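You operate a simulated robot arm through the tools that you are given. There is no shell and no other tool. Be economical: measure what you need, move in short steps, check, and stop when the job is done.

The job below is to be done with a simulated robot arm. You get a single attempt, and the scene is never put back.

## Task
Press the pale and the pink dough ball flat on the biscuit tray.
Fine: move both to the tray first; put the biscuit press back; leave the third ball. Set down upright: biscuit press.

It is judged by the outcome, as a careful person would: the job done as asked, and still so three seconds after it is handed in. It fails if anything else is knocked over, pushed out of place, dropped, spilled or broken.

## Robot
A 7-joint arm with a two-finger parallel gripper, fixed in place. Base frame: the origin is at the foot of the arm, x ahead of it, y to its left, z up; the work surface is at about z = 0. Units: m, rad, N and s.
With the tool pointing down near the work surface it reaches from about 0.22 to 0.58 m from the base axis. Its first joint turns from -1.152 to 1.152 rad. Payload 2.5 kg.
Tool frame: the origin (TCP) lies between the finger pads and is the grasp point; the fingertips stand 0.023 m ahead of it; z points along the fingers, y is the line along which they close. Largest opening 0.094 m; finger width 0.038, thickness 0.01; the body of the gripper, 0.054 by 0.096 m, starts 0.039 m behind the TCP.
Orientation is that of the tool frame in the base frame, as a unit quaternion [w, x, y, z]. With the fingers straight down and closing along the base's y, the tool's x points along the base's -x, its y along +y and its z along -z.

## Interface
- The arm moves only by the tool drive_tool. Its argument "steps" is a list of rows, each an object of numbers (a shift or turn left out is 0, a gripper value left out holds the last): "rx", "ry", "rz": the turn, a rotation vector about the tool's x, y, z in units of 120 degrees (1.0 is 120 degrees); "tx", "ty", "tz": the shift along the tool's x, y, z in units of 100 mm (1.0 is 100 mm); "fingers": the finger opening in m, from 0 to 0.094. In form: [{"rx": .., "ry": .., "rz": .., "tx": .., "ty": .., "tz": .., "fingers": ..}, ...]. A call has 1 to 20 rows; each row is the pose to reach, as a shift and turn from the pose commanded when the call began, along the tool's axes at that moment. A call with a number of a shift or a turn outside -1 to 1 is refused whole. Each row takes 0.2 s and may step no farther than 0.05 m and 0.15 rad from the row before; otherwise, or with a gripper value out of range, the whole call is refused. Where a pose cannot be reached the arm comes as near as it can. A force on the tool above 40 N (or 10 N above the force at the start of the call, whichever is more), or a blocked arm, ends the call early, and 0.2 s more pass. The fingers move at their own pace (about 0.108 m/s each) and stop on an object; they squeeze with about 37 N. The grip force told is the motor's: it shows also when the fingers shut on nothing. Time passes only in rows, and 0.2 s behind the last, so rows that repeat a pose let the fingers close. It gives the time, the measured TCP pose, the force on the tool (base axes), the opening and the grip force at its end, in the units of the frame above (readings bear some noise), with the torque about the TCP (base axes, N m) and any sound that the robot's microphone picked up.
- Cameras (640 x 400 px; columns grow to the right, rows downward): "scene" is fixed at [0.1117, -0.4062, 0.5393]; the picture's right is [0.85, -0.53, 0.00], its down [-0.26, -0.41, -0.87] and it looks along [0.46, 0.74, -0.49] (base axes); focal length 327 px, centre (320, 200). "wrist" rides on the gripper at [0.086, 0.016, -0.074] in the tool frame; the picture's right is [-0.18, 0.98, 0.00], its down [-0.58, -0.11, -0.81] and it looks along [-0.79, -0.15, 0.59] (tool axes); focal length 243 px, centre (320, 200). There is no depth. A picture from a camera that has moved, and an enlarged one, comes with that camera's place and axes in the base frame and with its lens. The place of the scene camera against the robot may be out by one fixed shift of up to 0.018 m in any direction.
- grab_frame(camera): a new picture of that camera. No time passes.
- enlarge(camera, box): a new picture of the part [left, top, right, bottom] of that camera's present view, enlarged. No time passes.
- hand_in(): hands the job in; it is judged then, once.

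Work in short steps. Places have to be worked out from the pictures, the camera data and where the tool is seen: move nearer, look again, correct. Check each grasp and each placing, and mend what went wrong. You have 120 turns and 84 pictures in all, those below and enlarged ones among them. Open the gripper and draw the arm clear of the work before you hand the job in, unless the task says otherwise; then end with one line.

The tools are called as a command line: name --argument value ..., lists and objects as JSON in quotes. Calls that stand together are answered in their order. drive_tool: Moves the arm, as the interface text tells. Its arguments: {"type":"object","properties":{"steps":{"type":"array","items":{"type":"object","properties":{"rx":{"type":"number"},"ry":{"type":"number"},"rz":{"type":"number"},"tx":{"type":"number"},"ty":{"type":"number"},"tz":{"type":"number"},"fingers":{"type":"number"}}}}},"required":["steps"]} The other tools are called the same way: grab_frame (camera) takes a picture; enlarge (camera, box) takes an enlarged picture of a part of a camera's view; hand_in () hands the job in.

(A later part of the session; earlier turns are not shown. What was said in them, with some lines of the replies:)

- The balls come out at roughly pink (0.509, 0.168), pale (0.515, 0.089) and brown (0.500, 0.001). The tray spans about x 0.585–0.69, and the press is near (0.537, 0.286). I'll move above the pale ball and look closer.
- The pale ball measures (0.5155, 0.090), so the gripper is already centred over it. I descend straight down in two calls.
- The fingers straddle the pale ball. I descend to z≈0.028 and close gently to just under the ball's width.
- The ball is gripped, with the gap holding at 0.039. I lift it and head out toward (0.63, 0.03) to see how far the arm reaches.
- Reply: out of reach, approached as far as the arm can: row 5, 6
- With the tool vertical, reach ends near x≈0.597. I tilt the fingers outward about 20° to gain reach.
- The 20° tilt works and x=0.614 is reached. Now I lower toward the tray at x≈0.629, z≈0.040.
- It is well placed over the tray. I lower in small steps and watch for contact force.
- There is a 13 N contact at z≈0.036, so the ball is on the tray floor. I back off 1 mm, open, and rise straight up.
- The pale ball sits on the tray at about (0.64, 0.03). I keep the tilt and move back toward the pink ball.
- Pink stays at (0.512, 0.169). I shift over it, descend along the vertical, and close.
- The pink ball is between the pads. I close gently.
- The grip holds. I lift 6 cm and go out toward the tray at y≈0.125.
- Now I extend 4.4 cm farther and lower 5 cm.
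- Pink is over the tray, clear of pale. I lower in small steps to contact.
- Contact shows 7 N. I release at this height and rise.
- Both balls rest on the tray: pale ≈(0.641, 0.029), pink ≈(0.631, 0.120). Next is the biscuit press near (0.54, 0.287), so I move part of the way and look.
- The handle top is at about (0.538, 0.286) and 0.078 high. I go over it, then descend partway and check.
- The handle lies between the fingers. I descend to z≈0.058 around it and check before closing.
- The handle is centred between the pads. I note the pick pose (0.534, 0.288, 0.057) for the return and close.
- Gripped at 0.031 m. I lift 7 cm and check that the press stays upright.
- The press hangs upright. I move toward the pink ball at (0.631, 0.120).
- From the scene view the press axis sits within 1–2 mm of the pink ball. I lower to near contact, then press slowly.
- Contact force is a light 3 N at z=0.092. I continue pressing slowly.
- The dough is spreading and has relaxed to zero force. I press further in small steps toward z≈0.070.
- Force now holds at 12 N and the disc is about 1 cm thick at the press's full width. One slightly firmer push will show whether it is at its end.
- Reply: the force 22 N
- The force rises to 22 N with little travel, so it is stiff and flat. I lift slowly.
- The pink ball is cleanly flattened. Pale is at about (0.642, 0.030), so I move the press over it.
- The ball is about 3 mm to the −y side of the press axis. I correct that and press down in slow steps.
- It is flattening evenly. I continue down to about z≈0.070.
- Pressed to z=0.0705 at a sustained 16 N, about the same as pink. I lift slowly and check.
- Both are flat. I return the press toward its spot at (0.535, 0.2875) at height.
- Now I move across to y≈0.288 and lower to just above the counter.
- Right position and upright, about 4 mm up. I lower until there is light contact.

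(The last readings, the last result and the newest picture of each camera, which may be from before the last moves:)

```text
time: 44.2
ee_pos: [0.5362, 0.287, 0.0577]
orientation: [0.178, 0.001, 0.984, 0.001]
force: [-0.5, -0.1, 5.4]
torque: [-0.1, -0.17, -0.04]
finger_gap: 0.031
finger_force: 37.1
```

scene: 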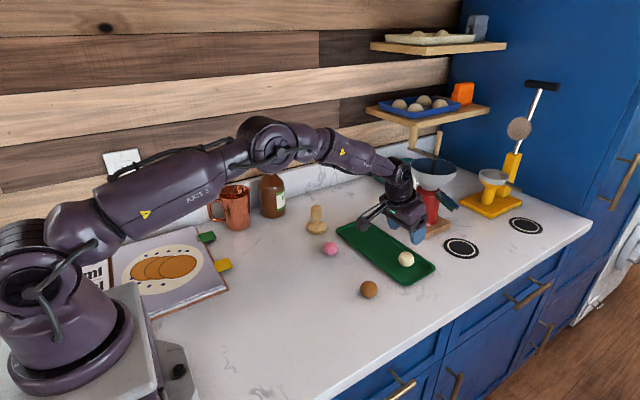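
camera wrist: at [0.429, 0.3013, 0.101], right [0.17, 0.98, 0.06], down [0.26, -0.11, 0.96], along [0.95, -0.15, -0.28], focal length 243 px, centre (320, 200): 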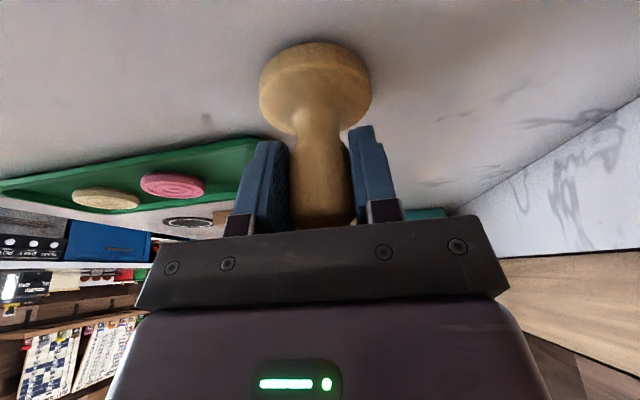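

Contact is about 5 N, so the base is on the counter. I open the fingers gradually, then rise straight up.

drive_tool --steps '[{"fingers": 0.036}, {"fingers": 0.045}, {"fingers": 0.06}, {"fingers": 0.066}, {"fingers": 0.066}, {"tx": -0.06, "tz": -0.16}, {"tx": -0.18, "tz": -0.48}, {"tx": -0.3, "tz": -0.82}, {"tx": -0.35, "tz": -0.95}, {"tx": -0.35, "tz": -0.95}]'

grab_frame --camera "scene"

```text
time: 46.4
ee_pos: [0.5344, 0.2851, 0.1593]
orientation: [0.176, -0.001, 0.984, 0.0]
force: [-0.3, -0.1, -0.8]
torque: [-0.02, 0.03, 0.02]
finger_gap: 0.0663
finger_force: 0.1
```

```text
46 pictures are left
```

scene: 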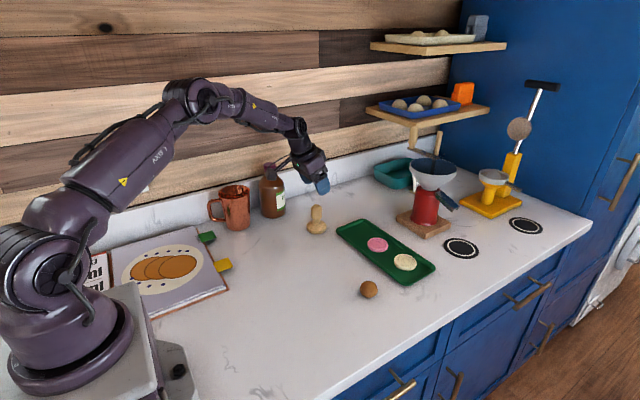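

The press stands upright in its place. I draw the arm clear, up and away from the bottle.

drive_tool --steps '[{"ty": -0.3, "tz": -0.2}, {"tx": 0.1, "ty": -0.6, "tz": -0.4}, {"tx": 0.3, "ty": -0.85, "tz": -0.65}, {"tx": 0.5, "ty": -1.0, "tz": -0.84}, {"tx": 0.5, "ty": -1.0, "tz": -0.84}]'

enlarge --camera "scene" --box '[230, 150, 470, 310]'

```text
time: 47.6
ee_pos: [0.4583, 0.1849, 0.2187]
orientation: [0.177, -0.001, 0.984, 0.0]
force: [0.1, 0.4, 0.2]
torque: [0.0, 0.01, 0.01]
finger_gap: 0.0658
finger_force: 0.2
```

```text
2.50 times, centred on (350, 230) of scene
camera zoom: at [0.1117, -0.4062, 0.5393], right [0.85, -0.53, 0.0], down [-0.26, -0.41, -0.87], along [0.46, 0.74, -0.49], focal length 816 px, centre (245, 125)
```

zoom: 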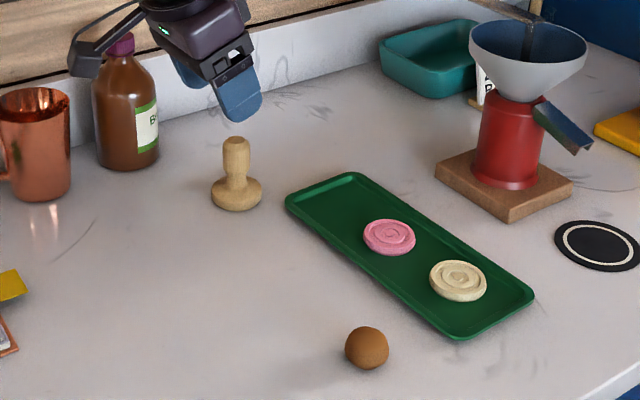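

Both discs are flat on the tray, the press is upright in its place, the brown ball is untouched and the arm is clear. I hand in.

hand_in

```text
The job is handed in.
```

The pale and pink dough balls are pressed flat on the biscuit tray. The biscuit press is back upright in its spot, the brown ball was left alone, and the job is handed in.
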